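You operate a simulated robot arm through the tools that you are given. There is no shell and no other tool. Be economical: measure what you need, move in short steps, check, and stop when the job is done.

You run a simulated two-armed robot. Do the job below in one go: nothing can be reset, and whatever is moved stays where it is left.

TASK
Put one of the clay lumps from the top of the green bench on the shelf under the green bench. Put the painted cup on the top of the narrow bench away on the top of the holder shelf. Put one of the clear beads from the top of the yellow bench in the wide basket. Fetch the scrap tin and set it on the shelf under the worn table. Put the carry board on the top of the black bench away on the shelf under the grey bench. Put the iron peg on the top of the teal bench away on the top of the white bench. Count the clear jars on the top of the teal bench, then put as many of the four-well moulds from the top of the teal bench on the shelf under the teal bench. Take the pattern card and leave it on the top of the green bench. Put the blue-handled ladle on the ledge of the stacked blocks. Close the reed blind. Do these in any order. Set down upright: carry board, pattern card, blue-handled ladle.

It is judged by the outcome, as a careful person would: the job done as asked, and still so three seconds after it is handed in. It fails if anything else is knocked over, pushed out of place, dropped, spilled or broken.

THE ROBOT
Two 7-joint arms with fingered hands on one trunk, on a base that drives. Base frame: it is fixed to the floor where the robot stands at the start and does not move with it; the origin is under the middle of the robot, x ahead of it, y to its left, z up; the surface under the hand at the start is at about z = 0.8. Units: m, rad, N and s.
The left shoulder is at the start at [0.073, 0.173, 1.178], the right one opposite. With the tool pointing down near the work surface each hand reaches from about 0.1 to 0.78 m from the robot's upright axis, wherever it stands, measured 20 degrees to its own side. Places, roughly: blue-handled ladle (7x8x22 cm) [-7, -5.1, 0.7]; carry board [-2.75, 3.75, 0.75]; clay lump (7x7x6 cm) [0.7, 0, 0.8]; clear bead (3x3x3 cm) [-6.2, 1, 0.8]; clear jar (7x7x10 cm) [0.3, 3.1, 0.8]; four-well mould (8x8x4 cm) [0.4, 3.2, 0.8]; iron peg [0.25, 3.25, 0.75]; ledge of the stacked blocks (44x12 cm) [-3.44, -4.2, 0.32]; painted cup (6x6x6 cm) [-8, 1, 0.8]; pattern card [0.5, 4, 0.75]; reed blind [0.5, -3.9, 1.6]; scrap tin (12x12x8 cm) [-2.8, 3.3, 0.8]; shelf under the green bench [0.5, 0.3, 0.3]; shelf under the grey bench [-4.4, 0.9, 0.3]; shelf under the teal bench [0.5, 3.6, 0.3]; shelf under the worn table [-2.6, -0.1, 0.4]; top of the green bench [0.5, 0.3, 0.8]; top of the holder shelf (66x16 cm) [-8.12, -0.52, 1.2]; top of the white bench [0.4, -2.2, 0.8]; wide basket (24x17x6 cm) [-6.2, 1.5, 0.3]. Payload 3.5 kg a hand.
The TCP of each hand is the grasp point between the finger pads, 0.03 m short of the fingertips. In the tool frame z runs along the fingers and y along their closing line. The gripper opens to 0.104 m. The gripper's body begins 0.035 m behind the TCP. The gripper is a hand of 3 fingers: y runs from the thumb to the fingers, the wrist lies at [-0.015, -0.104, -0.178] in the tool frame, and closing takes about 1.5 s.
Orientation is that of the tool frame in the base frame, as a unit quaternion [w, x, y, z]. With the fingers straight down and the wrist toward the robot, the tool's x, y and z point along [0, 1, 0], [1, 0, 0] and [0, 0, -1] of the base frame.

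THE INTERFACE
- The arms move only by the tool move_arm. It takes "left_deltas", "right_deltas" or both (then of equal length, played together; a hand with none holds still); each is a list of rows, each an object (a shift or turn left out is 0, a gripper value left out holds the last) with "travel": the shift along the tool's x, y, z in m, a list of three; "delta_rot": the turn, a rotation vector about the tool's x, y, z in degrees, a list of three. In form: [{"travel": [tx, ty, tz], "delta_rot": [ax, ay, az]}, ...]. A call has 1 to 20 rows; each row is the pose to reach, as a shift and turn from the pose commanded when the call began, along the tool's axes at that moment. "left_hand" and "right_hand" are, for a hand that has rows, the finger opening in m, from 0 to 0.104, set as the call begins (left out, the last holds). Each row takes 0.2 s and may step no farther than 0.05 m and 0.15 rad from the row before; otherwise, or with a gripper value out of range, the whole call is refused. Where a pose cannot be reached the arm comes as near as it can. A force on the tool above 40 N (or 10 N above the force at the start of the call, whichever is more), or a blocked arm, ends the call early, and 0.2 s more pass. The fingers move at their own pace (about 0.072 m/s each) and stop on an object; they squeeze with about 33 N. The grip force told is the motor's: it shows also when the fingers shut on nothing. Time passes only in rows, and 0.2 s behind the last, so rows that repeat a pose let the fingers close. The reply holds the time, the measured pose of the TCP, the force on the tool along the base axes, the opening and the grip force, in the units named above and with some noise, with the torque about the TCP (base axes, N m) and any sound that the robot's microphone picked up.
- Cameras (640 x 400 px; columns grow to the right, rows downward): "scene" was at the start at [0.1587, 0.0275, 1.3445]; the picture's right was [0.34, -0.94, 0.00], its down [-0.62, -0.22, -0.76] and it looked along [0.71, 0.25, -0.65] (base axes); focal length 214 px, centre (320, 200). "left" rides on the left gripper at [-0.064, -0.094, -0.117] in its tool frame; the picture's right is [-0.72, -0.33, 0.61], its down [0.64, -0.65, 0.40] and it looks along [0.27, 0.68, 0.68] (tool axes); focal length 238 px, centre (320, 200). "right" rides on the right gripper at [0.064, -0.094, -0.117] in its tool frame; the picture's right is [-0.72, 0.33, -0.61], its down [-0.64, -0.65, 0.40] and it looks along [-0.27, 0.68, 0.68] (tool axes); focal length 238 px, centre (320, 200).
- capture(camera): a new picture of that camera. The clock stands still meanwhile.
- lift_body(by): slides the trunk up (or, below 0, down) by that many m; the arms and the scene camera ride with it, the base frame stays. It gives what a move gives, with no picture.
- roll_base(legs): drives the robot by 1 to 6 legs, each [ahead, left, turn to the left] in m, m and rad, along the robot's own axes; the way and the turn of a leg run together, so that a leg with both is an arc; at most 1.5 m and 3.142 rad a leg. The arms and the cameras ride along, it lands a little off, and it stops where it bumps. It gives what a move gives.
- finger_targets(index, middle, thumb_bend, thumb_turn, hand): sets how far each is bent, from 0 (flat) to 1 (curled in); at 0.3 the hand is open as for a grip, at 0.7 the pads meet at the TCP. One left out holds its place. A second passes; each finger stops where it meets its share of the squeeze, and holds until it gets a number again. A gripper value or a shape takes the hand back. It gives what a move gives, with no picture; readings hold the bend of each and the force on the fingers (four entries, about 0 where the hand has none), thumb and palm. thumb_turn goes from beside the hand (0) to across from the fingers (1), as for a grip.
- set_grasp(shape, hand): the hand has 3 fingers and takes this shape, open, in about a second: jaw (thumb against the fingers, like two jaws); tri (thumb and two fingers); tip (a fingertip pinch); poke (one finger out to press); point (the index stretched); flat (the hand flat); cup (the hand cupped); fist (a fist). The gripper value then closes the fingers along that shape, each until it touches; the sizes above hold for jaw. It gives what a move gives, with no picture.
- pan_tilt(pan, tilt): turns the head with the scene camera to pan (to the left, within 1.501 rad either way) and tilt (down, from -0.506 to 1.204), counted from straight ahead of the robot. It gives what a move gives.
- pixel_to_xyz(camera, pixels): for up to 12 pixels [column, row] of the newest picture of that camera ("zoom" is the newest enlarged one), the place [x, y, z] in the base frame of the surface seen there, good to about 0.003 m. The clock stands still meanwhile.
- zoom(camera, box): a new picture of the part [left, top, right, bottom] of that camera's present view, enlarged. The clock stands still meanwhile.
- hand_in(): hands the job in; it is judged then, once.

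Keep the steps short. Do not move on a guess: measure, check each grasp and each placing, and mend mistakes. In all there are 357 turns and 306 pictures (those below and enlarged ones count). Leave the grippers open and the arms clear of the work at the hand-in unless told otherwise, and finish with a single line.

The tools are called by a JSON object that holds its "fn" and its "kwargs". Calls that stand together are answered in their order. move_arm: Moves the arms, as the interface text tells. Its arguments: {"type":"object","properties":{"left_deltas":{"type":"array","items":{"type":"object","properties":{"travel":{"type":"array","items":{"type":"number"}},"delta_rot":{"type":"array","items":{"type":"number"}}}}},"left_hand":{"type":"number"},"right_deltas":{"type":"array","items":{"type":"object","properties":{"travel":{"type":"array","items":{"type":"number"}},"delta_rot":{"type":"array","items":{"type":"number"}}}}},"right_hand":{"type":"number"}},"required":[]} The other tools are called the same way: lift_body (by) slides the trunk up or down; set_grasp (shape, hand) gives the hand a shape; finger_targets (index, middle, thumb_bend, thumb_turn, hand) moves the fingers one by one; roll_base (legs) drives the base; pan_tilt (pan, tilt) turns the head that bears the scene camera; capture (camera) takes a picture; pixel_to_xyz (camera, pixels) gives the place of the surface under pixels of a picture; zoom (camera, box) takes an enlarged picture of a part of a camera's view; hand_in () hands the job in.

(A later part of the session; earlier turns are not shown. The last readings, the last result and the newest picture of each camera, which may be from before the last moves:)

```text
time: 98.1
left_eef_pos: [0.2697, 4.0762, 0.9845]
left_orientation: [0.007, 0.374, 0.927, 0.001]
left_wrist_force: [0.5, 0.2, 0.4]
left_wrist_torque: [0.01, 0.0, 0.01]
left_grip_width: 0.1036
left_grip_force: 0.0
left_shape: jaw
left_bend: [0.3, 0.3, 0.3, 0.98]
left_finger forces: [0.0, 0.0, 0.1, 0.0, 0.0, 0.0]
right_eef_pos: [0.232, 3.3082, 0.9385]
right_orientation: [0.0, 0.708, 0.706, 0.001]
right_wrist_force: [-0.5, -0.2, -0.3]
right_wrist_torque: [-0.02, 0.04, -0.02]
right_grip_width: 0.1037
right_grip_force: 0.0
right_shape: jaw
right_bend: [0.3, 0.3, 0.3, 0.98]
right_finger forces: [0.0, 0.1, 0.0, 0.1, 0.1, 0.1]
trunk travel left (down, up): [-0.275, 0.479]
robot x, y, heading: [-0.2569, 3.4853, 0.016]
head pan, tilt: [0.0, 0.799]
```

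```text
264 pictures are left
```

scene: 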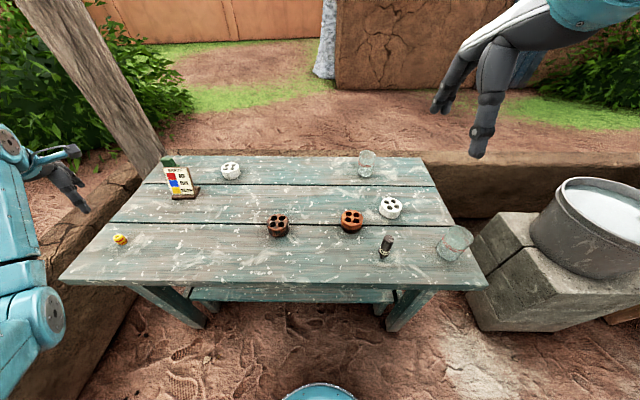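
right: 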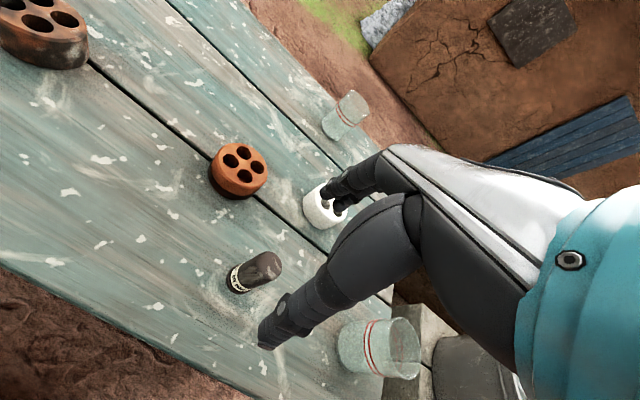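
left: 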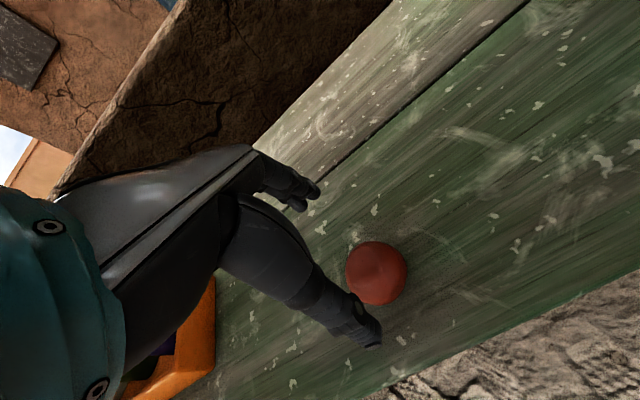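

The peg's top shows at (268,265), just where expected. I go down 0.105 m and close.

{"fn": "move_arm", "kwargs": {"right_deltas": [{"travel": [0, 0, 0.04]}, {"travel": [0, 0, 0.08]}, {"travel": [0, 0, 0.105]}, {"travel": [0, 0, 0.105]}]}}

{"fn": "move_arm", "kwargs": {"right_deltas": [{"travel": [0, 0, 0]}, {"travel": [0, 0, 0]}, {"travel": [0, 0, 0]}, {"travel": [0, 0, 0]}, {"travel": [0, 0, 0]}, {"travel": [0, 0, 0]}, {"travel": [0, 0, 0]}, {"travel": [0, 0, 0]}], "right_hand": 0.0}}

{"fn": "capture", "kwargs": {"camera": "right"}}

```text
time: 99.1
left_eef_pos: [0.2703, 4.0782, 0.9853]
left_orientation: [0.007, 0.374, 0.927, 0.001]
left_wrist_force: [-0.1, 0.3, 0.6]
left_wrist_torque: [-0.01, -0.01, -0.01]
left_grip_width: 0.1035
left_grip_force: 0.0
left_shape: jaw
left_bend: [0.3, 0.3, 0.3, 0.98]
left_finger forces: [0.0, 0.0, 0.0, 0.1, 0.0, 0.0]
right_eef_pos: [0.23, 3.3081, 0.834]
right_orientation: [-0.001, 0.708, 0.706, 0.0]
right_wrist_force: [-0.3, -0.1, -0.4]
right_wrist_torque: [0.02, 0.02, -0.01]
right_grip_width: 0.104
right_grip_force: 0.0
right_shape: jaw
right_bend: [0.3, 0.3, 0.3, 0.98]
right_finger forces: [0.0, 0.0, 0.0, 0.0, 0.0, 0.0]
trunk travel left (down, up): [-0.275, 0.479]
robot x, y, heading: [-0.2524, 3.4847, 0.011]
head pan, tilt: [0.0, 0.799]
```

```text
time: 100.9
left_eef_pos: [0.2706, 4.0786, 0.984]
left_orientation: [0.005, 0.374, 0.927, 0.001]
left_wrist_force: [-0.3, -0.4, -0.2]
left_wrist_torque: [0.02, 0.02, 0.03]
left_grip_width: 0.1037
left_grip_force: 0.0
left_shape: jaw
left_bend: [0.3, 0.3, 0.3, 0.98]
left_finger forces: [0.1, 0.0, 0.0, 0.0, 0.0, 0.1]
right_eef_pos: [0.2317, 3.3081, 0.8331]
right_orientation: [-0.001, 0.708, 0.707, 0.001]
right_wrist_force: [0.6, 0.4, 0.0]
right_wrist_torque: [-0.01, -0.01, 0.0]
right_grip_width: 0.0188
right_grip_force: 33.0
right_shape: jaw
right_bend: [0.73, 0.63, 0.75, 1.0]
right_finger forces: [18.3, 10.7, 0.0, 0.1, 29.3, 0.0]
trunk travel left (down, up): [-0.275, 0.479]
robot x, y, heading: [-0.2526, 3.4903, 0.011]
head pan, tilt: [0.0, 0.799]
```

```text
263 pictures are left
```

right: 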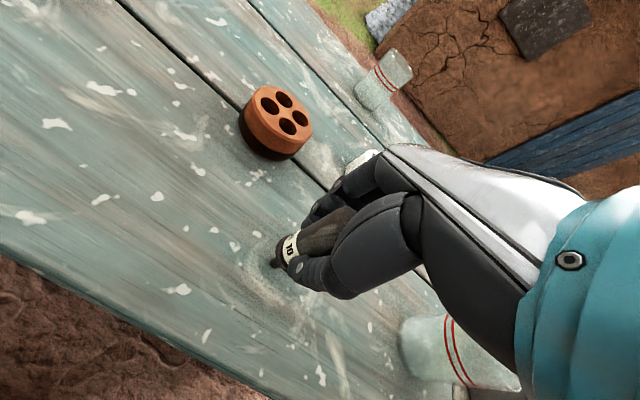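

The peg is gripped. I lift straight up and check the force.

{"fn": "move_arm", "kwargs": {"right_deltas": [{"travel": [0, 0, -0.01]}, {"travel": [0, 0, -0.02]}, {"travel": [0, 0, -0.05]}, {"travel": [0, 0, -0.1]}, {"travel": [0, 0, -0.15]}, {"travel": [0, 0, -0.2]}, {"travel": [0, 0, -0.25]}, {"travel": [0, 0, -0.3]}]}}

{"fn": "capture", "kwargs": {"camera": "right"}}

{"fn": "capture", "kwargs": {"camera": "left"}}

```text
time: 102.7
left_eef_pos: [0.2717, 4.079, 0.9842]
left_orientation: [0.006, 0.374, 0.928, 0.002]
left_wrist_force: [0.1, 0.0, 0.5]
left_wrist_torque: [0.02, 0.0, 0.0]
left_grip_width: 0.1037
left_grip_force: 0.1
left_shape: jaw
left_bend: [0.3, 0.3, 0.3, 0.98]
left_finger forces: [0.1, 0.1, 0.0, 0.1, 0.0, 0.0]
right_eef_pos: [0.2307, 3.3085, 1.1345]
right_orientation: [0.0, 0.708, 0.706, 0.0]
right_wrist_force: [1.2, 0.7, -0.1]
right_wrist_torque: [-0.02, 0.02, 0.01]
right_grip_width: 0.0186
right_grip_force: 33.3
right_shape: jaw
right_bend: [0.73, 0.63, 0.75, 1.0]
right_finger forces: [18.9, 11.4, 0.0, 0.0, 29.2, 0.0]
trunk travel left (down, up): [-0.275, 0.479]
robot x, y, heading: [-0.253, 3.4862, 0.013]
head pan, tilt: [0.0, 0.799]
```

```text
262 pictures are left
```

right: 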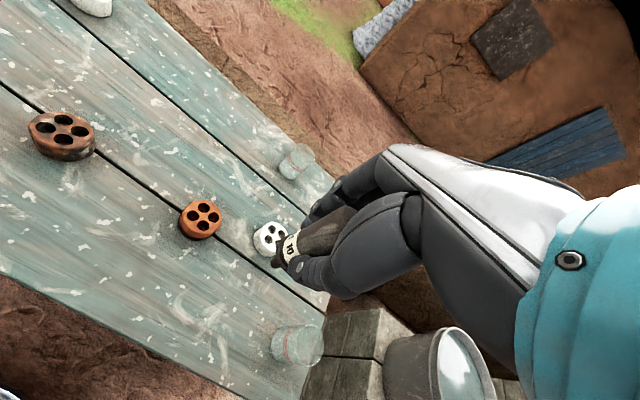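

```text
261 pictures are left
```

left: 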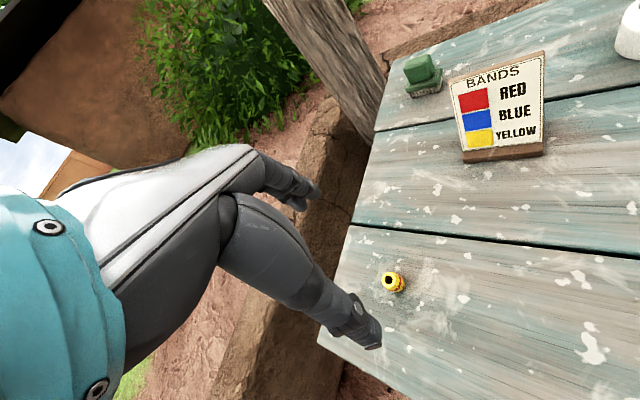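

The peg is held and nothing else moved. Now the moulds, with the left hand: I back off, turn right 0.76 rad, raise the trunk 0.3 and lower the arm 0.4 into its low posture.

{"fn": "roll_base", "kwargs": {"legs": [[-0.6, 0.06, 0], [0, 0, -0.763]]}}

{"fn": "lift_body", "kwargs": {"by": 0.32}}

{"fn": "move_arm", "kwargs": {"left_deltas": [{"travel": [0, 0, 0.05]}, {"travel": [0, 0, 0.1]}, {"travel": [0, 0, 0.15]}, {"travel": [0, 0, 0.2]}, {"travel": [0, 0, 0.25]}, {"travel": [0, 0, 0.3]}, {"travel": [0, 0, 0.35]}, {"travel": [0, 0, 0.4]}]}}

{"fn": "pan_tilt", "kwargs": {"pan": 0.8, "tilt": 0.7}}

{"fn": "capture", "kwargs": {"camera": "scene"}}

```text
time: 108.1
left_eef_pos: [-0.0692, 3.6064, 0.9843]
left_orientation: [0.006, 0.691, 0.723, -0.001]
left_wrist_force: [0.4, -0.3, 0.9]
left_wrist_torque: [0.0, 0.03, -0.03]
left_grip_width: 0.1037
left_grip_force: 0.0
left_shape: jaw
left_bend: [0.3, 0.3, 0.3, 0.98]
left_finger forces: [0.0, 0.0, 0.0, 0.1, 0.0, 0.1]
right_eef_pos: [-0.6277, 3.0736, 1.132]
right_orientation: [0.0, 0.919, 0.394, 0.0]
right_wrist_force: [0.7, -0.2, 0.3]
right_wrist_torque: [0.01, 0.01, 0.02]
right_grip_width: 0.0178
right_grip_force: 32.9
right_shape: jaw
right_bend: [0.73, 0.63, 0.75, 1.0]
right_finger forces: [18.9, 11.4, 0.0, 0.0, 29.1, 0.1]
trunk travel left (down, up): [-0.275, 0.479]
robot x, y, heading: [-0.8587, 3.5335, -0.751]
head pan, tilt: [0.0, 0.799]
```

```text
time: 111.3
left_eef_pos: [-0.0696, 3.6067, 1.3049]
left_orientation: [0.006, 0.691, 0.723, 0.0]
left_wrist_force: [-0.1, -0.6, 0.4]
left_wrist_torque: [0.0, -0.02, -0.03]
left_grip_width: 0.1036
left_grip_force: 0.1
left_shape: jaw
left_bend: [0.3, 0.3, 0.3, 0.98]
left_finger forces: [0.1, 0.1, 0.1, 0.0, 0.0, 0.1]
right_eef_pos: [-0.6264, 3.0749, 1.4524]
right_orientation: [0.0, 0.919, 0.394, 0.001]
right_wrist_force: [-0.7, 1.0, -0.9]
right_wrist_torque: [0.04, -0.03, -0.01]
right_grip_width: 0.0182
right_grip_force: 33.1
right_shape: jaw
right_bend: [0.73, 0.63, 0.75, 1.0]
right_finger forces: [18.9, 11.5, 0.1, 0.1, 29.0, 0.1]
trunk travel left (down, up): [-0.595, 0.159]
robot x, y, heading: [-0.858, 3.5363, -0.745]
head pan, tilt: [0.0, 0.799]
```

```text
time: 113.1
left_eef_pos: [-0.1252, 3.6222, 0.9583]
left_orientation: [0.007, 0.691, 0.723, -0.001]
left_wrist_force: [0.0, -0.3, 1.1]
left_wrist_torque: [0.02, 0.03, 0.04]
left_grip_width: 0.1039
left_grip_force: 0.0
left_shape: jaw
left_bend: [0.3, 0.3, 0.3, 0.98]
left_finger forces: [0.0, 0.0, 0.0, 0.0, 0.0, 0.0]
left hand out of reach, approached as far as the arm can: row 6, 7, 8
right_eef_pos: [-0.6266, 3.0748, 1.4528]
right_orientation: [0.0, 0.919, 0.394, 0.001]
right_wrist_force: [0.5, 0.0, -0.6]
right_wrist_torque: [-0.03, -0.01, 0.02]
right_grip_width: 0.0183
right_grip_force: 33.0
right_shape: jaw
right_bend: [0.73, 0.63, 0.75, 1.0]
right_finger forces: [18.9, 11.5, 0.1, 0.1, 29.1, 0.0]
trunk travel left (down, up): [-0.595, 0.159]
robot x, y, heading: [-0.8574, 3.5411, -0.74]
head pan, tilt: [0.0, 0.799]
```

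```text
time: 114.2
left_eef_pos: [-0.1244, 3.6224, 0.9569]
left_orientation: [0.006, 0.691, 0.723, -0.001]
left_wrist_force: [-0.1, 0.5, 0.1]
left_wrist_torque: [0.0, -0.01, 0.0]
left_grip_width: 0.1039
left_grip_force: 0.0
left_shape: jaw
left_bend: [0.3, 0.3, 0.3, 0.98]
left_finger forces: [0.0, 0.0, 0.0, 0.0, 0.0, 0.1]
right_eef_pos: [-0.6272, 3.0758, 1.4534]
right_orientation: [-0.001, 0.919, 0.394, 0.001]
right_wrist_force: [0.1, -0.1, -0.6]
right_wrist_torque: [-0.01, 0.02, 0.03]
right_grip_width: 0.0184
right_grip_force: 33.0
right_shape: jaw
right_bend: [0.73, 0.63, 0.75, 1.0]
right_finger forces: [18.9, 11.5, 0.0, 0.1, 29.0, 0.0]
trunk travel left (down, up): [-0.595, 0.159]
robot x, y, heading: [-0.8602, 3.5365, -0.747]
head pan, tilt: [0.799, 0.7]
```

```text
260 pictures are left
```

scene: 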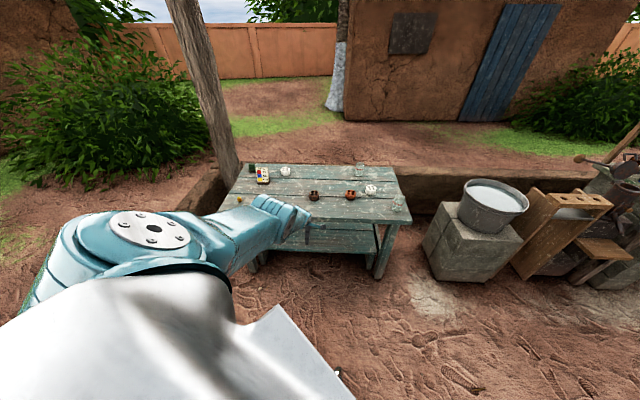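

The arm fell into the other posture this time. I repeat the sequence that worked before: up with the hand square to the robot, then down while turning it outward.

{"fn": "move_arm", "kwargs": {"left_deltas": [{"travel": [-0.01, 0, -0.04], "delta_rot": [0, 0, 6]}, {"travel": [-0.02, 0, -0.08], "delta_rot": [0, 0, 12]}, {"travel": [-0.03, 0, -0.12], "delta_rot": [0, 0, 18]}, {"travel": [-0.04, 0, -0.16], "delta_rot": [0, 0, 24]}, {"travel": [-0.05, 0, -0.2], "delta_rot": [0, 0, 30]}, {"travel": [-0.06, 0, -0.24], "delta_rot": [0, 0, 36]}, {"travel": [-0.07, 0, -0.28], "delta_rot": [0, 0, 42]}, {"travel": [-0.073, 0, -0.32], "delta_rot": [0, 0, 42]}]}}

{"fn": "move_arm", "kwargs": {"left_deltas": [{"travel": [0.02, 0, 0.04], "delta_rot": [0, 0, -8]}, {"travel": [0.04, 0, 0.08], "delta_rot": [0, 0, -16]}, {"travel": [0.06, 0, 0.12], "delta_rot": [0, 0, -24]}, {"travel": [0.08, 0, 0.16], "delta_rot": [0, 0, -32]}, {"travel": [0.08, 0, 0.2], "delta_rot": [0, 0, -40]}, {"travel": [0.08, 0, 0.24], "delta_rot": [0, 0, -45]}, {"travel": [0.08, 0, 0.28], "delta_rot": [0, 0, -45]}, {"travel": [0.08, 0, 0.32], "delta_rot": [0, 0, -45]}, {"travel": [0.08, 0, 0.36], "delta_rot": [0, 0, -45]}]}}

{"fn": "capture", "kwargs": {"camera": "scene"}}

```text
time: 116.0
left_eef_pos: [-0.033, 3.5413, 1.2667]
left_orientation: [0.005, 0.904, 0.427, 0.0]
left_wrist_force: [-0.2, 0.0, 0.3]
left_wrist_torque: [0.01, 0.02, 0.01]
left_grip_width: 0.1037
left_grip_force: 0.1
left_shape: jaw
left_bend: [0.3, 0.3, 0.3, 0.98]
left_finger forces: [0.1, 0.0, 0.1, 0.1, 0.0, 0.0]
left hand out of reach, approached as far as the arm can: row 1, 2, 3, 4, 5, 6, 7, 8
right_eef_pos: [-0.6277, 3.0747, 1.4536]
right_orientation: [0.0, 0.919, 0.394, 0.001]
right_wrist_force: [-0.6, 0.6, 0.1]
right_wrist_torque: [0.02, 0.01, 0.0]
right_grip_width: 0.0184
right_grip_force: 33.2
right_shape: jaw
right_bend: [0.73, 0.63, 0.75, 1.0]
right_finger forces: [19.0, 11.4, 0.1, 0.0, 28.9, 0.0]
trunk travel left (down, up): [-0.595, 0.159]
robot x, y, heading: [-0.8543, 3.5358, -0.745]
head pan, tilt: [0.799, 0.7]
```

```text
time: 118.0
left_eef_pos: [-0.0765, 3.6266, 1.0229]
left_orientation: [0.006, 0.671, 0.742, 0.0]
left_wrist_force: [-0.3, -0.1, 1.2]
left_wrist_torque: [0.02, -0.02, -0.02]
left_grip_width: 0.1039
left_grip_force: 0.0
left_shape: jaw
left_bend: [0.3, 0.3, 0.3, 0.98]
left_finger forces: [0.0, 0.1, 0.0, 0.0, 0.0, 0.0]
left hand out of reach, approached as far as the arm can: row 1, 2, 3, 4, 5, 6, 7, 8, 9
right_eef_pos: [-0.6277, 3.0725, 1.4518]
right_orientation: [0.0, 0.919, 0.394, 0.001]
right_wrist_force: [0.0, 0.0, -0.8]
right_wrist_torque: [0.05, -0.01, -0.02]
right_grip_width: 0.0184
right_grip_force: 32.4
right_shape: jaw
right_bend: [0.73, 0.63, 0.75, 1.0]
right_finger forces: [19.0, 11.7, 0.0, 0.0, 29.0, 0.1]
trunk travel left (down, up): [-0.595, 0.159]
robot x, y, heading: [-0.8587, 3.5362, -0.747]
head pan, tilt: [0.799, 0.7]
```

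```text
259 pictures are left
```

scene: 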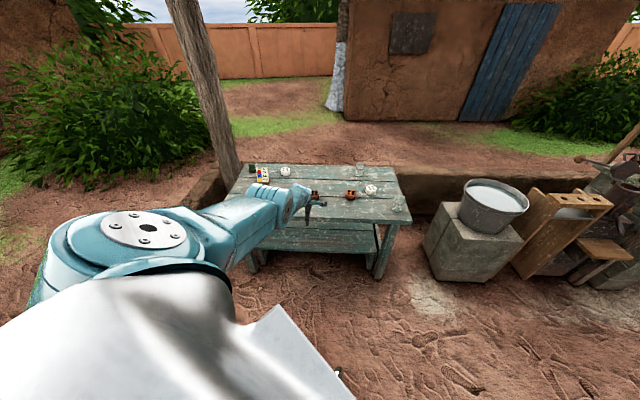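

I repeat the exact earlier chain that led into the low posture. First: up, in front of the left shoulder, hand square to the robot.

{"fn": "move_arm", "kwargs": {"left_deltas": [{"travel": [-0.01, -0.01, -0.045], "delta_rot": [0, 0, 4]}, {"travel": [-0.03, -0.03, -0.085], "delta_rot": [0, 0, 8]}, {"travel": [-0.05, -0.05, -0.125], "delta_rot": [0, 0, 12]}, {"travel": [-0.07, -0.065, -0.165], "delta_rot": [0, 0, 16]}, {"travel": [-0.09, -0.085, -0.205], "delta_rot": [0, 0, 20]}, {"travel": [-0.11, -0.105, -0.245], "delta_rot": [0, 0, 24]}, {"travel": [-0.13, -0.125, -0.285], "delta_rot": [0, 0, 28]}, {"travel": [-0.15, -0.14, -0.32], "delta_rot": [0, 0, 32]}, {"travel": [-0.17, -0.16, -0.355], "delta_rot": [0, 0, 36]}, {"travel": [-0.195, -0.18, -0.385], "delta_rot": [0, 0, 40]}, {"travel": [-0.225, -0.205, -0.41], "delta_rot": [0, 0, 44]}, {"travel": [-0.255, -0.233, -0.41], "delta_rot": [0, 0, 48.6]}]}}

{"fn": "move_arm", "kwargs": {"left_deltas": [{"travel": [0, 0.02, 0], "delta_rot": [-8, 0, 0]}, {"travel": [0, 0.04, 0], "delta_rot": [-16, 0, 0]}, {"travel": [0, 0.06, 0], "delta_rot": [-24, 0, 0]}, {"travel": [0, 0.08, 0], "delta_rot": [-32, 0, 0]}, {"travel": [0, 0.1, 0], "delta_rot": [-40, 0, 0]}, {"travel": [0, 0.12, 0], "delta_rot": [-48, 0, 0]}, {"travel": [0, 0.14, 0], "delta_rot": [-56, 0, 0]}, {"travel": [0, 0.16, 0], "delta_rot": [-64, 0, 0]}, {"travel": [0, 0.18, 0], "delta_rot": [-72, 0, 0]}, {"travel": [0, 0.18, 0], "delta_rot": [-78, 0, 0]}]}}

{"fn": "move_arm", "kwargs": {"left_deltas": [{"travel": [0, -0.044, 0.009]}, {"travel": [0, -0.088, 0.018]}, {"travel": [0, -0.132, 0.027]}, {"travel": [0, -0.176, 0.036]}, {"travel": [0, -0.22, 0.045]}, {"travel": [0, -0.264, 0.054]}, {"travel": [0, -0.308, 0.063]}, {"travel": [0, -0.352, 0.072]}, {"travel": [0, -0.396, 0.081]}, {"travel": [0, -0.44, 0.09]}]}}

{"fn": "move_arm", "kwargs": {"left_deltas": [{"travel": [0.02, 0.0, -0.02], "delta_rot": [8, 0, 0]}, {"travel": [0.04, 0, -0.04], "delta_rot": [16, 0, 0]}, {"travel": [0.06, 0, -0.06], "delta_rot": [24, 0, 0]}, {"travel": [0.08, 0, -0.08], "delta_rot": [32, 0, 0]}, {"travel": [0.1, 0, -0.1], "delta_rot": [40, 0, 0]}, {"travel": [0.12, 0, -0.12], "delta_rot": [48, 0, 0]}, {"travel": [0.14, 0, -0.14], "delta_rot": [56, 0, 0]}, {"travel": [0.16, 0, -0.16], "delta_rot": [64, 0, 0]}, {"travel": [0.18, 0, -0.16], "delta_rot": [72, 0, 0]}, {"travel": [0.2, 0, -0.16], "delta_rot": [78, 0, 0]}]}}

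{"fn": "capture", "kwargs": {"camera": "scene"}}

```text
time: 120.6
left_eef_pos: [-0.1674, 3.2667, 1.4754]
left_orientation: [0.005, 0.916, 0.401, 0.001]
left_wrist_force: [-0.2, -0.8, 0.0]
left_wrist_torque: [0.0, 0.06, -0.02]
left_grip_width: 0.1039
left_grip_force: 0.1
left_shape: jaw
left_bend: [0.3, 0.3, 0.3, 0.98]
left_finger forces: [0.1, 0.1, 0.0, 0.1, 0.0, 0.1]
left hand out of reach, approached as far as the arm can: row 1, 2, 3, 4, 5, 6, 7, 8, 9, 10, 11, 12
right_eef_pos: [-0.6276, 3.0723, 1.4524]
right_orientation: [0.0, 0.919, 0.395, 0.001]
right_wrist_force: [-0.8, 0.5, -1.3]
right_wrist_torque: [0.03, -0.02, -0.04]
right_grip_width: 0.0183
right_grip_force: 32.5
right_shape: jaw
right_bend: [0.73, 0.63, 0.75, 1.0]
right_finger forces: [19.0, 11.5, 0.1, 0.1, 29.1, 0.1]
trunk travel left (down, up): [-0.595, 0.159]
robot x, y, heading: [-0.8555, 3.5367, -0.744]
head pan, tilt: [0.799, 0.7]
```

```text
time: 122.8
left_eef_pos: [-0.0973, 3.1841, 1.4962]
left_orientation: [0.552, 0.734, 0.315, 0.24]
left_wrist_force: [0.1, 0.0, 0.3]
left_wrist_torque: [-0.03, -0.06, 0.0]
left_grip_width: 0.1041
left_grip_force: 0.0
left_shape: jaw
left_bend: [0.3, 0.3, 0.3, 0.98]
left_finger forces: [0.1, 0.1, 0.0, 0.1, 0.1, 0.1]
left hand out of reach, approached as far as the arm can: row 1, 2, 3, 4, 5, 7, 8, 9, 10
right_eef_pos: [-0.6278, 3.0736, 1.4532]
right_orientation: [-0.001, 0.919, 0.394, 0.001]
right_wrist_force: [-0.6, 0.2, -0.9]
right_wrist_torque: [0.0, 0.03, 0.03]
right_grip_width: 0.0185
right_grip_force: 32.6
right_shape: jaw
right_bend: [0.73, 0.63, 0.75, 1.0]
right_finger forces: [19.0, 11.5, 0.1, 0.0, 29.1, 0.0]
trunk travel left (down, up): [-0.595, 0.159]
robot x, y, heading: [-0.8547, 3.5374, -0.74]
head pan, tilt: [0.799, 0.7]
```

```text
time: 125.0
left_eef_pos: [-0.1854, 3.2663, 1.1904]
left_orientation: [0.552, 0.733, 0.315, 0.242]
left_wrist_force: [-0.3, 0.0, -0.6]
left_wrist_torque: [0.0, 0.01, -0.03]
left_grip_width: 0.1042
left_grip_force: 0.1
left_shape: jaw
left_bend: [0.3, 0.3, 0.3, 0.98]
left_finger forces: [0.0, 0.0, 0.0, 0.0, 0.0, 0.1]
left hand out of reach, approached as far as the arm can: row 2, 3, 4, 5, 6, 7, 8, 9, 10
right_eef_pos: [-0.6268, 3.0743, 1.4525]
right_orientation: [0.0, 0.919, 0.394, 0.001]
right_wrist_force: [0.2, 0.4, -0.5]
right_wrist_torque: [-0.04, -0.01, -0.03]
right_grip_width: 0.0181
right_grip_force: 32.9
right_shape: jaw
right_bend: [0.73, 0.63, 0.75, 1.0]
right_finger forces: [18.9, 11.6, 0.1, 0.0, 29.0, 0.0]
trunk travel left (down, up): [-0.595, 0.159]
robot x, y, heading: [-0.8563, 3.5354, -0.746]
head pan, tilt: [0.799, 0.7]
```

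```text
time: 127.2
left_eef_pos: [-0.1601, 3.5208, 1.2331]
left_orientation: [-0.034, 0.917, 0.398, -0.012]
left_wrist_force: [-0.6, 1.0, -0.1]
left_wrist_torque: [0.0, -0.02, -0.06]
left_grip_width: 0.1041
left_grip_force: 0.0
left_shape: jaw
left_bend: [0.3, 0.3, 0.3, 0.97]
left_finger forces: [0.0, 0.0, 0.1, 0.0, 0.0, 0.0]
right_eef_pos: [-0.6259, 3.0747, 1.4525]
right_orientation: [0.0, 0.919, 0.394, 0.001]
right_wrist_force: [-0.4, 0.5, -0.6]
right_wrist_torque: [0.01, 0.04, -0.02]
right_grip_width: 0.0184
right_grip_force: 33.2
right_shape: jaw
right_bend: [0.73, 0.63, 0.75, 1.0]
right_finger forces: [19.0, 11.6, 0.0, 0.1, 29.1, 0.0]
trunk travel left (down, up): [-0.595, 0.159]
robot x, y, heading: [-0.8554, 3.5372, -0.743]
head pan, tilt: [0.799, 0.7]
```

```text
258 pictures are left
```

scene: 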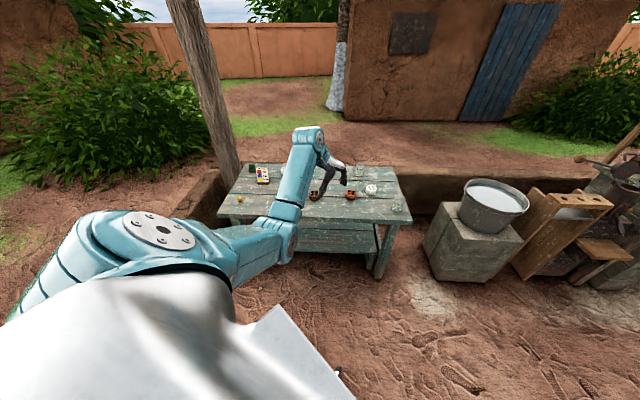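

The elbow has dropped now (elbow-down posture). I continue down while turning the hand outward.

{"fn": "move_arm", "kwargs": {"left_deltas": [{"travel": [0.02, 0, 0.04], "delta_rot": [-1, 0, -8]}, {"travel": [0.04, 0, 0.08], "delta_rot": [-2, 0, -16]}, {"travel": [0.06, 0, 0.12], "delta_rot": [-4, 0, -24]}, {"travel": [0.08, 0, 0.16], "delta_rot": [-4, 0, -32]}, {"travel": [0.08, 0, 0.2], "delta_rot": [-4, 0, -38]}, {"travel": [0.08, 0, 0.24], "delta_rot": [-4, 0, -43]}, {"travel": [0.08, 0, 0.28], "delta_rot": [-4, 0, -43]}, {"travel": [0.08, 0, 0.32], "delta_rot": [-4, 0, -43]}]}}

{"fn": "capture", "kwargs": {"camera": "scene"}}

```text
time: 129.0
left_eef_pos: [-0.1494, 3.598, 0.9362]
left_orientation: [-0.002, 0.708, 0.706, 0.016]
left_wrist_force: [0.0, 1.2, 0.1]
left_wrist_torque: [0.02, -0.01, 0.03]
left_grip_width: 0.1038
left_grip_force: 0.1
left_shape: jaw
left_bend: [0.3, 0.3, 0.3, 0.97]
left_finger forces: [0.0, 0.0, 0.0, 0.1, 0.1, 0.0]
left hand out of reach, approached as far as the arm can: row 7, 8
right_eef_pos: [-0.6269, 3.0752, 1.454]
right_orientation: [0.001, 0.919, 0.394, 0.0]
right_wrist_force: [-0.2, -0.7, -0.4]
right_wrist_torque: [-0.01, -0.01, 0.0]
right_grip_width: 0.0183
right_grip_force: 32.0
right_shape: jaw
right_bend: [0.73, 0.63, 0.75, 1.0]
right_finger forces: [19.2, 11.6, 0.0, 0.1, 29.0, 0.0]
trunk travel left (down, up): [-0.595, 0.159]
robot x, y, heading: [-0.861, 3.5349, -0.748]
head pan, tilt: [0.799, 0.7]
```

```text
257 pictures are left
```

scene: 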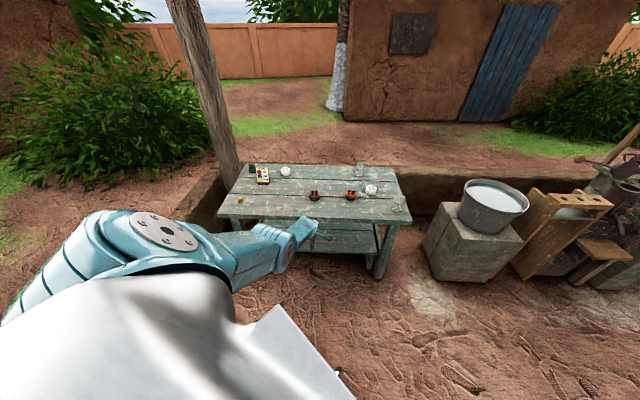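

The shoulder still hangs in the other branch. I try going well out to the side first (raised), lower there, and then sweep forward at the low height.

{"fn": "move_arm", "kwargs": {"left_deltas": [{"travel": [0.02, 0, -0.04]}, {"travel": [0.05, -0.01, -0.08], "delta_rot": [0, 0, -4]}, {"travel": [0.09, -0.015, -0.1], "delta_rot": [0, 0, -8]}, {"travel": [0.13, -0.02, -0.12], "delta_rot": [0, 0, -12]}, {"travel": [0.17, -0.03, -0.12], "delta_rot": [0, 0, -16]}, {"travel": [0.21, -0.04, -0.12], "delta_rot": [0, 0, -20]}, {"travel": [0.25, -0.045, -0.12], "delta_rot": [0, 0, -24]}, {"travel": [0.28, -0.05, -0.12], "delta_rot": [0, 0, -28]}, {"travel": [0.28, -0.05, -0.08], "delta_rot": [0, 0, -28]}, {"travel": [0.28, -0.05, -0.04], "delta_rot": [0, 0, -28]}, {"travel": [0.28, -0.05, 0.0], "delta_rot": [0, 0, -28]}, {"travel": [0.28, -0.05, 0.04], "delta_rot": [0, 0, -28]}]}}

{"fn": "pan_tilt", "kwargs": {"pan": 1.3, "tilt": 0.8}}

{"fn": "capture", "kwargs": {"camera": "scene"}}

```text
refused: row 2 steps farther than a row can; nothing moved
```

```text
time: 129.9
left_eef_pos: [-0.1486, 3.5981, 0.9346]
left_orientation: [-0.003, 0.709, 0.705, 0.016]
left_wrist_force: [0.0, 0.0, -0.8]
left_wrist_torque: [-0.01, -0.04, 0.03]
left_grip_width: 0.1041
left_grip_force: 0.0
left_shape: jaw
left_bend: [0.3, 0.3, 0.3, 0.97]
left_finger forces: [0.1, 0.0, 0.0, 0.0, 0.0, 0.2]
right_eef_pos: [-0.6264, 3.0745, 1.4532]
right_orientation: [-0.001, 0.919, 0.394, 0.001]
right_wrist_force: [0.5, 0.4, -1.8]
right_wrist_torque: [-0.03, 0.04, 0.0]
right_grip_width: 0.0182
right_grip_force: 32.9
right_shape: jaw
right_bend: [0.73, 0.63, 0.75, 1.0]
right_finger forces: [19.1, 11.6, 0.0, 0.0, 29.0, 0.0]
trunk travel left (down, up): [-0.595, 0.159]
robot x, y, heading: [-0.8583, 3.535, -0.741]
head pan, tilt: [1.3, 0.799]
```

```text
256 pictures are left
```

scene: 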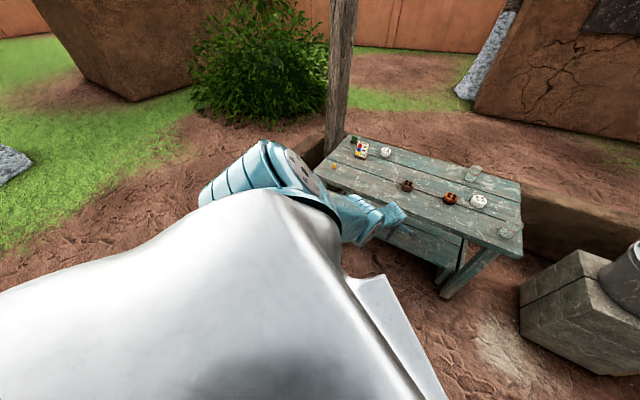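

The shoulder is already partly rolled toward the good posture. I retry the sideways move with smaller steps.

{"fn": "move_arm", "kwargs": {"left_deltas": [{"travel": [0.02, 0, -0.03]}, {"travel": [0.05, -0.01, -0.06], "delta_rot": [0, 0, -4]}, {"travel": [0.09, -0.015, -0.08], "delta_rot": [0, 0, -8]}, {"travel": [0.13, -0.02, -0.08], "delta_rot": [0, 0, -12]}, {"travel": [0.17, -0.03, -0.08], "delta_rot": [0, 0, -16]}, {"travel": [0.21, -0.04, -0.08], "delta_rot": [0, 0, -20]}, {"travel": [0.25, -0.045, -0.08], "delta_rot": [0, 0, -24]}, {"travel": [0.28, -0.05, -0.08], "delta_rot": [0, 0, -28]}, {"travel": [0.28, -0.05, -0.04], "delta_rot": [0, 0, -28]}, {"travel": [0.28, -0.05, 0.0], "delta_rot": [0, 0, -28]}, {"travel": [0.28, -0.05, 0.04], "delta_rot": [0, 0, -28]}]}}

{"fn": "capture", "kwargs": {"camera": "scene"}}

```text
time: 132.3
left_eef_pos: [-0.1932, 3.8728, 0.9043]
left_orientation: [0.001, 0.517, 0.856, 0.016]
left_wrist_force: [-0.6, 0.7, -0.3]
left_wrist_torque: [-0.02, 0.01, 0.01]
left_grip_width: 0.104
left_grip_force: 0.0
left_shape: jaw
left_bend: [0.3, 0.3, 0.3, 0.97]
left_finger forces: [0.0, 0.1, 0.1, 0.0, 0.0, 0.1]
left hand out of reach, approached as far as the arm can: row 11
right_eef_pos: [-0.6267, 3.0742, 1.4534]
right_orientation: [0.0, 0.919, 0.394, 0.001]
right_wrist_force: [-0.2, -1.1, -0.9]
right_wrist_torque: [0.03, 0.02, 0.0]
right_grip_width: 0.0183
right_grip_force: 33.3
right_shape: jaw
right_bend: [0.73, 0.63, 0.75, 1.0]
right_finger forces: [19.0, 11.7, 0.0, 0.0, 29.0, 0.0]
trunk travel left (down, up): [-0.595, 0.159]
robot x, y, heading: [-0.8529, 3.5391, -0.744]
head pan, tilt: [1.3, 0.799]
```

```text
255 pictures are left
```

scene: 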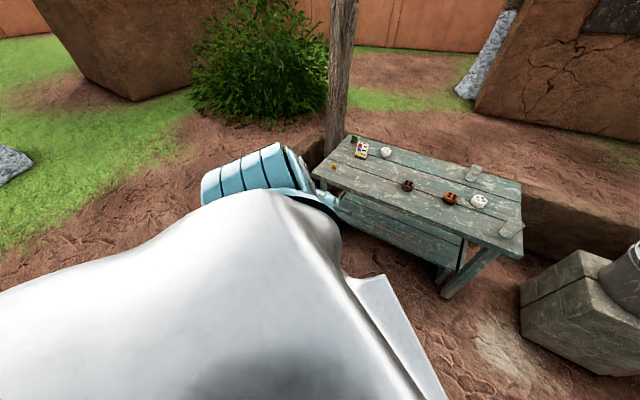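

The hand reached the low height out to the side. I use this posture: turn the base another 0.47 rad right and slide the robot sideways toward the bench so the hand comes over the dark mould.

{"fn": "roll_base", "kwargs": {"legs": [[0, 0, -0.47], [0.073, 0.4, 0]]}}

{"fn": "pan_tilt", "kwargs": {"pan": 1.3, "tilt": 0.9}}

{"fn": "capture", "kwargs": {"camera": "scene"}}

{"fn": "capture", "kwargs": {"camera": "left"}}

```text
time: 136.2
left_eef_pos: [0.2877, 3.6105, 0.9047]
left_orientation: [0.004, 0.702, 0.712, 0.016]
left_wrist_force: [0.0, -0.6, -0.2]
left_wrist_torque: [-0.01, -0.01, 0.02]
left_grip_width: 0.1043
left_grip_force: 0.1
left_shape: jaw
left_bend: [0.3, 0.3, 0.3, 0.97]
left_finger forces: [0.0, 0.0, 0.0, 0.0, 0.0, 0.0]
right_eef_pos: [-0.4578, 3.092, 1.453]
right_orientation: [0.0, 0.985, 0.17, 0.0]
right_wrist_force: [-0.2, 0.1, -0.5]
right_wrist_torque: [-0.04, 0.0, 0.0]
right_grip_width: 0.0182
right_grip_force: 33.0
right_shape: jaw
right_bend: [0.73, 0.63, 0.75, 1.0]
right_finger forces: [19.1, 11.8, 0.0, 0.1, 28.9, 0.0]
trunk travel left (down, up): [-0.595, 0.159]
robot x, y, heading: [-0.4548, 3.609, -1.21]
head pan, tilt: [1.3, 0.799]
```

```text
time: 136.9
left_eef_pos: [0.289, 3.6113, 0.9055]
left_orientation: [0.005, 0.702, 0.712, 0.015]
left_wrist_force: [0.8, -0.6, -0.3]
left_wrist_torque: [0.02, 0.04, 0.02]
left_grip_width: 0.1042
left_grip_force: 0.1
left_shape: jaw
left_bend: [0.3, 0.3, 0.3, 0.97]
left_finger forces: [0.0, 0.0, 0.0, 0.0, 0.0, 0.1]
right_eef_pos: [-0.4577, 3.0925, 1.4534]
right_orientation: [0.0, 0.985, 0.17, 0.001]
right_wrist_force: [0.2, 0.0, 0.2]
right_wrist_torque: [-0.02, -0.02, 0.0]
right_grip_width: 0.0185
right_grip_force: 32.8
right_shape: jaw
right_bend: [0.73, 0.63, 0.75, 1.0]
right_finger forces: [19.1, 11.7, 0.0, 0.1, 29.0, 0.0]
trunk travel left (down, up): [-0.595, 0.159]
robot x, y, heading: [-0.4507, 3.6068, -1.211]
head pan, tilt: [1.3, 0.901]
```

```text
254 pictures are left
```

scene: 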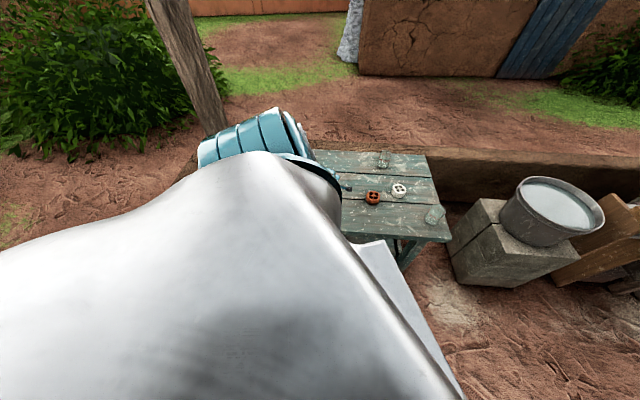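

```text
253 pictures are left
```

left: 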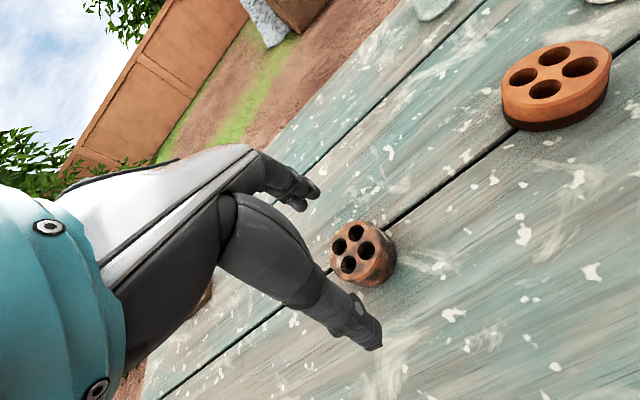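

In the left view the dark mould's top is at (356,250). I measure its rim.

{"fn": "pixel_to_xyz", "kwargs": {"camera": "left", "pixels": [[331, 250], [354, 222], [383, 235], [352, 276], [360, 248], [503, 90], [610, 60], [555, 75]]}}

```text
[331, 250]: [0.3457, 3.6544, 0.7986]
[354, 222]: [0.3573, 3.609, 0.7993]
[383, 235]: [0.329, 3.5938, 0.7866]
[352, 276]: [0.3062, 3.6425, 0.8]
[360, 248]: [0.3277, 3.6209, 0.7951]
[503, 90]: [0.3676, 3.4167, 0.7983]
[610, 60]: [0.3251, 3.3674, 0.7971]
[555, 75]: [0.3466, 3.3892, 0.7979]
```

Mould centre (0.332,3.624), top z 0.80. I slide the base 0.045 left and lower the trunk so that the TCP comes to z 0.80.

{"fn": "roll_base", "kwargs": {"legs": [[0.003, 0.045, 0]]}}

{"fn": "lift_body", "kwargs": {"by": -0.06}}

{"fn": "capture", "kwargs": {"camera": "left"}}

```text
time: 137.8
left_eef_pos: [0.3301, 3.6226, 0.9058]
left_orientation: [0.005, 0.701, 0.713, 0.016]
left_wrist_force: [-0.8, -0.4, 0.3]
left_wrist_torque: [0.0, -0.03, -0.01]
left_grip_width: 0.1039
left_grip_force: 0.2
left_shape: jaw
left_bend: [0.3, 0.3, 0.3, 0.97]
left_finger forces: [0.0, 0.1, 0.0, 0.0, 0.0, 0.1]
right_eef_pos: [-0.4163, 3.104, 1.4528]
right_orientation: [-0.001, 0.986, 0.169, 0.002]
right_wrist_force: [0.5, 0.3, -0.5]
right_wrist_torque: [-0.03, 0.04, 0.0]
right_grip_width: 0.0185
right_grip_force: 32.8
right_shape: jaw
right_bend: [0.73, 0.63, 0.75, 1.0]
right_finger forces: [19.1, 11.7, 0.0, 0.1, 28.9, 0.0]
trunk travel left (down, up): [-0.595, 0.159]
robot x, y, heading: [-0.4098, 3.6226, -1.212]
head pan, tilt: [1.3, 0.901]
```

```text
time: 138.8
left_eef_pos: [0.3305, 3.6227, 0.8457]
left_orientation: [0.004, 0.702, 0.712, 0.014]
left_wrist_force: [0.3, -0.5, 0.2]
left_wrist_torque: [-0.01, -0.02, 0.0]
left_grip_width: 0.1037
left_grip_force: 0.1
left_shape: jaw
left_bend: [0.3, 0.3, 0.3, 0.97]
left_finger forces: [0.0, 0.1, 0.0, 0.0, 0.0, 0.0]
right_eef_pos: [-0.4161, 3.105, 1.3942]
right_orientation: [0.0, 0.986, 0.169, 0.002]
right_wrist_force: [-0.6, 0.0, -0.6]
right_wrist_torque: [0.04, 0.03, 0.02]
right_grip_width: 0.0182
right_grip_force: 33.0
right_shape: jaw
right_bend: [0.73, 0.63, 0.75, 1.0]
right_finger forces: [19.1, 11.8, 0.1, 0.0, 28.9, 0.0]
trunk travel left (down, up): [-0.535, 0.219]
robot x, y, heading: [-0.4141, 3.6228, -1.215]
head pan, tilt: [1.3, 0.901]
```

```text
252 pictures are left
```

left: 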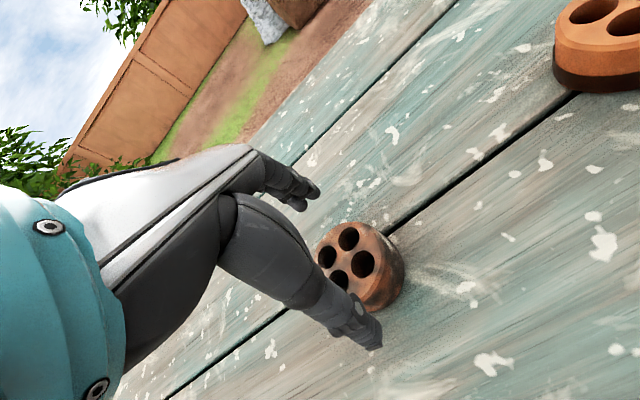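

The mould lies between the finger tips. I lower the trunk 0.053 and close.

{"fn": "lift_body", "kwargs": {"by": -0.053}}

{"fn": "move_arm", "kwargs": {"left_deltas": [{"travel": [0, 0, 0]}, {"travel": [0, 0, 0]}, {"travel": [0, 0, 0]}, {"travel": [0, 0, 0]}, {"travel": [0, 0, 0]}, {"travel": [0, 0, 0]}, {"travel": [0, 0, 0]}], "left_hand": 0.0}}

{"fn": "capture", "kwargs": {"camera": "left"}}

```text
time: 139.7
left_eef_pos: [0.3309, 3.6234, 0.7915]
left_orientation: [0.004, 0.701, 0.713, 0.014]
left_wrist_force: [0.1, -0.2, 0.1]
left_wrist_torque: [0.01, 0.0, -0.02]
left_grip_width: 0.1041
left_grip_force: 0.1
left_shape: jaw
left_bend: [0.3, 0.3, 0.3, 0.97]
left_finger forces: [0.0, 0.0, 0.0, 0.0, 0.0, 0.0]
right_eef_pos: [-0.416, 3.1051, 1.341]
right_orientation: [0.0, 0.986, 0.169, 0.002]
right_wrist_force: [-1.2, 0.4, -0.6]
right_wrist_torque: [0.01, 0.03, 0.0]
right_grip_width: 0.0182
right_grip_force: 32.4
right_shape: jaw
right_bend: [0.73, 0.63, 0.75, 1.0]
right_finger forces: [19.1, 11.6, 0.0, 0.1, 29.1, 0.0]
trunk travel left (down, up): [-0.482, 0.272]
robot x, y, heading: [-0.4106, 3.6195, -1.212]
head pan, tilt: [1.3, 0.901]
```

```text
time: 141.3
left_eef_pos: [0.3314, 3.6225, 0.792]
left_orientation: [0.004, 0.701, 0.713, 0.015]
left_wrist_force: [-0.3, -0.3, 0.1]
left_wrist_torque: [-0.04, 0.02, 0.03]
left_grip_width: 0.0605
left_grip_force: 32.8
left_shape: jaw
left_bend: [0.74, 0.41, 0.65, 1.0]
left_finger forces: [19.2, 10.5, 0.0, 0.1, 29.5, 0.1]
right_eef_pos: [-0.4148, 3.1037, 1.341]
right_orientation: [0.0, 0.986, 0.169, 0.0]
right_wrist_force: [0.4, 0.1, 0.0]
right_wrist_torque: [-0.03, 0.02, 0.01]
right_grip_width: 0.0185
right_grip_force: 33.2
right_shape: jaw
right_bend: [0.73, 0.63, 0.75, 1.0]
right_finger forces: [19.0, 11.6, 0.0, 0.0, 28.9, 0.0]
trunk travel left (down, up): [-0.482, 0.272]
robot x, y, heading: [-0.4111, 3.6217, -1.212]
head pan, tilt: [1.3, 0.901]
```

```text
251 pictures are left
```

left: 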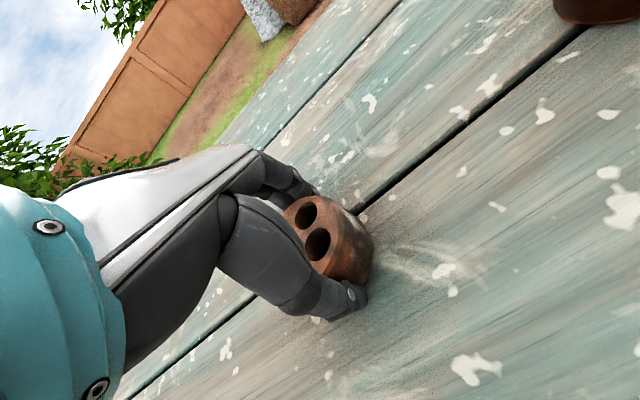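

Gripped. I lift 0.1, slide back from the bench, lower the trunk, and check.

{"fn": "lift_body", "kwargs": {"by": 0.1}}

{"fn": "roll_base", "kwargs": {"legs": [[-0.12, -0.318, 0]]}}

{"fn": "lift_body", "kwargs": {"by": -0.53}}

{"fn": "capture", "kwargs": {"camera": "left"}}

```text
time: 142.7
left_eef_pos: [0.3314, 3.6236, 0.8922]
left_orientation: [0.003, 0.702, 0.712, 0.015]
left_wrist_force: [0.9, -0.3, -2.3]
left_wrist_torque: [-0.01, -0.01, 0.01]
left_grip_width: 0.0607
left_grip_force: 33.3
left_shape: jaw
left_bend: [0.74, 0.41, 0.65, 1.0]
left_finger forces: [19.2, 10.8, 0.0, 0.1, 29.6, 0.0]
right_eef_pos: [-0.4154, 3.1053, 1.44]
right_orientation: [0.0, 0.985, 0.17, 0.002]
right_wrist_force: [0.2, 0.6, -1.6]
right_wrist_torque: [-0.01, 0.02, 0.02]
right_grip_width: 0.0183
right_grip_force: 33.7
right_shape: jaw
right_bend: [0.73, 0.63, 0.75, 1.0]
right_finger forces: [19.1, 11.7, 0.1, 0.0, 28.9, 0.1]
trunk travel left (down, up): [-0.582, 0.172]
robot x, y, heading: [-0.41, 3.6225, -1.213]
head pan, tilt: [1.3, 0.901]
```

```text
time: 144.9
left_eef_pos: [-0.0082, 3.6247, 0.8908]
left_orientation: [0.003, 0.702, 0.712, 0.015]
left_wrist_force: [-0.4, 0.3, -1.6]
left_wrist_torque: [0.0, -0.02, 0.0]
left_grip_width: 0.0605
left_grip_force: 33.2
left_shape: jaw
left_bend: [0.74, 0.41, 0.65, 1.0]
left_finger forces: [19.2, 10.7, 0.0, 0.1, 29.4, 0.0]
right_eef_pos: [-0.7543, 3.1072, 1.4407]
right_orientation: [0.0, 0.986, 0.168, 0.001]
right_wrist_force: [-0.4, 0.1, -0.7]
right_wrist_torque: [-0.04, 0.01, 0.06]
right_grip_width: 0.0182
right_grip_force: 33.1
right_shape: jaw
right_bend: [0.73, 0.63, 0.75, 1.0]
right_finger forces: [19.1, 11.7, 0.1, 0.0, 28.9, 0.0]
trunk travel left (down, up): [-0.582, 0.172]
robot x, y, heading: [-0.7502, 3.6228, -1.214]
head pan, tilt: [1.3, 0.901]
```

```text
refused: -0.53 is not a number from -0.4 to 0.4
```

```text
250 pictures are left
```

left: 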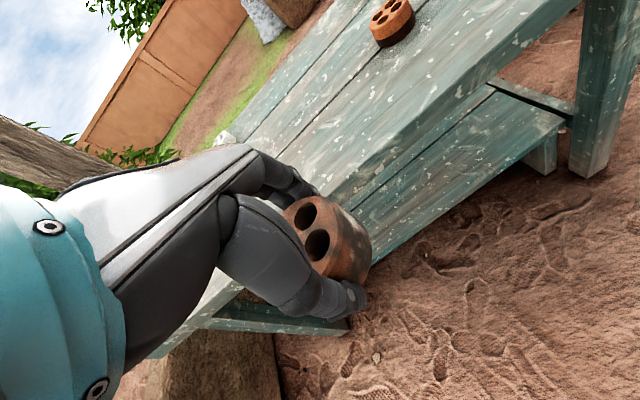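

Mould held. I lower in two parts to about z 0.36, then slide in 0.36 m.

{"fn": "lift_body", "kwargs": {"by": -0.4}}

{"fn": "lift_body", "kwargs": {"by": -0.13}}

{"fn": "roll_base", "kwargs": {"legs": [[0.129, 0.342, 0]]}}

{"fn": "capture", "kwargs": {"camera": "left"}}

```text
time: 148.7
left_eef_pos: [-0.0092, 3.6242, 0.4934]
left_orientation: [0.004, 0.702, 0.712, 0.014]
left_wrist_force: [0.3, 0.3, -1.7]
left_wrist_torque: [-0.01, -0.01, 0.0]
left_grip_width: 0.0604
left_grip_force: 32.4
left_shape: jaw
left_bend: [0.74, 0.41, 0.65, 1.0]
left_finger forces: [19.2, 10.8, 0.0, 0.0, 29.4, 0.0]
right_eef_pos: [-0.7549, 3.1073, 1.0394]
right_orientation: [0.0, 0.986, 0.168, 0.0]
right_wrist_force: [-0.8, -0.3, -1.5]
right_wrist_torque: [-0.04, 0.0, -0.01]
right_grip_width: 0.0183
right_grip_force: 33.1
right_shape: jaw
right_bend: [0.73, 0.63, 0.75, 1.0]
right_finger forces: [19.1, 12.0, 0.0, 0.0, 28.9, 0.1]
trunk travel left (down, up): [-0.182, 0.572]
robot x, y, heading: [-0.7494, 3.6234, -1.212]
head pan, tilt: [1.3, 0.901]
```

```text
time: 150.3
left_eef_pos: [-0.0081, 3.6243, 0.3638]
left_orientation: [0.005, 0.702, 0.712, 0.015]
left_wrist_force: [-0.5, -0.4, -2.9]
left_wrist_torque: [-0.01, 0.04, 0.03]
left_grip_width: 0.0606
left_grip_force: 32.5
left_shape: jaw
left_bend: [0.74, 0.41, 0.65, 1.0]
left_finger forces: [19.2, 10.8, 0.0, 0.0, 29.3, 0.1]
right_eef_pos: [-0.755, 3.1069, 0.909]
right_orientation: [0.001, 0.986, 0.168, 0.001]
right_wrist_force: [-0.8, -1.1, -0.7]
right_wrist_torque: [0.01, 0.03, 0.01]
right_grip_width: 0.0181
right_grip_force: 33.3
right_shape: jaw
right_bend: [0.73, 0.63, 0.75, 1.0]
right_finger forces: [19.2, 11.9, 0.0, 0.0, 28.8, 0.0]
trunk travel left (down, up): [-0.052, 0.702]
robot x, y, heading: [-0.7505, 3.6198, -1.211]
head pan, tilt: [1.3, 0.901]
```

```text
time: 152.7
left_eef_pos: [0.3557, 3.6231, 0.362]
left_orientation: [0.004, 0.701, 0.713, 0.015]
left_wrist_force: [0.6, -0.3, -3.1]
left_wrist_torque: [-0.02, -0.02, 0.0]
left_grip_width: 0.0605
left_grip_force: 33.0
left_shape: jaw
left_bend: [0.74, 0.41, 0.65, 1.0]
left_finger forces: [19.2, 10.8, 0.1, 0.1, 29.4, 0.2]
right_eef_pos: [-0.3896, 3.1046, 0.9098]
right_orientation: [-0.001, 0.986, 0.169, 0.001]
right_wrist_force: [-0.2, -0.4, -0.5]
right_wrist_torque: [0.01, 0.0, 0.04]
right_grip_width: 0.0183
right_grip_force: 33.0
right_shape: jaw
right_bend: [0.73, 0.63, 0.75, 1.0]
right_finger forces: [19.2, 11.8, 0.0, 0.1, 28.8, 0.0]
trunk travel left (down, up): [-0.052, 0.702]
robot x, y, heading: [-0.3874, 3.6239, -1.213]
head pan, tilt: [1.3, 0.901]
```

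```text
249 pictures are left
```

left: 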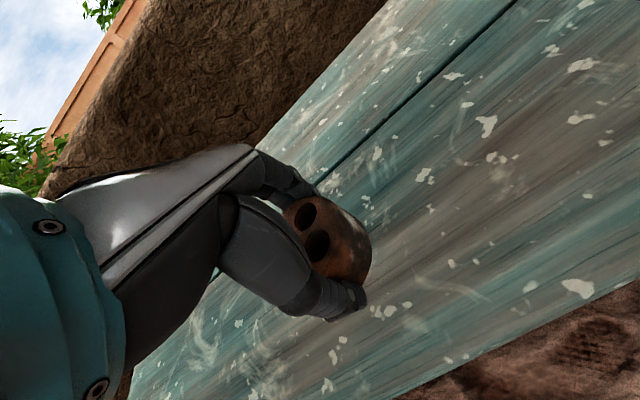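

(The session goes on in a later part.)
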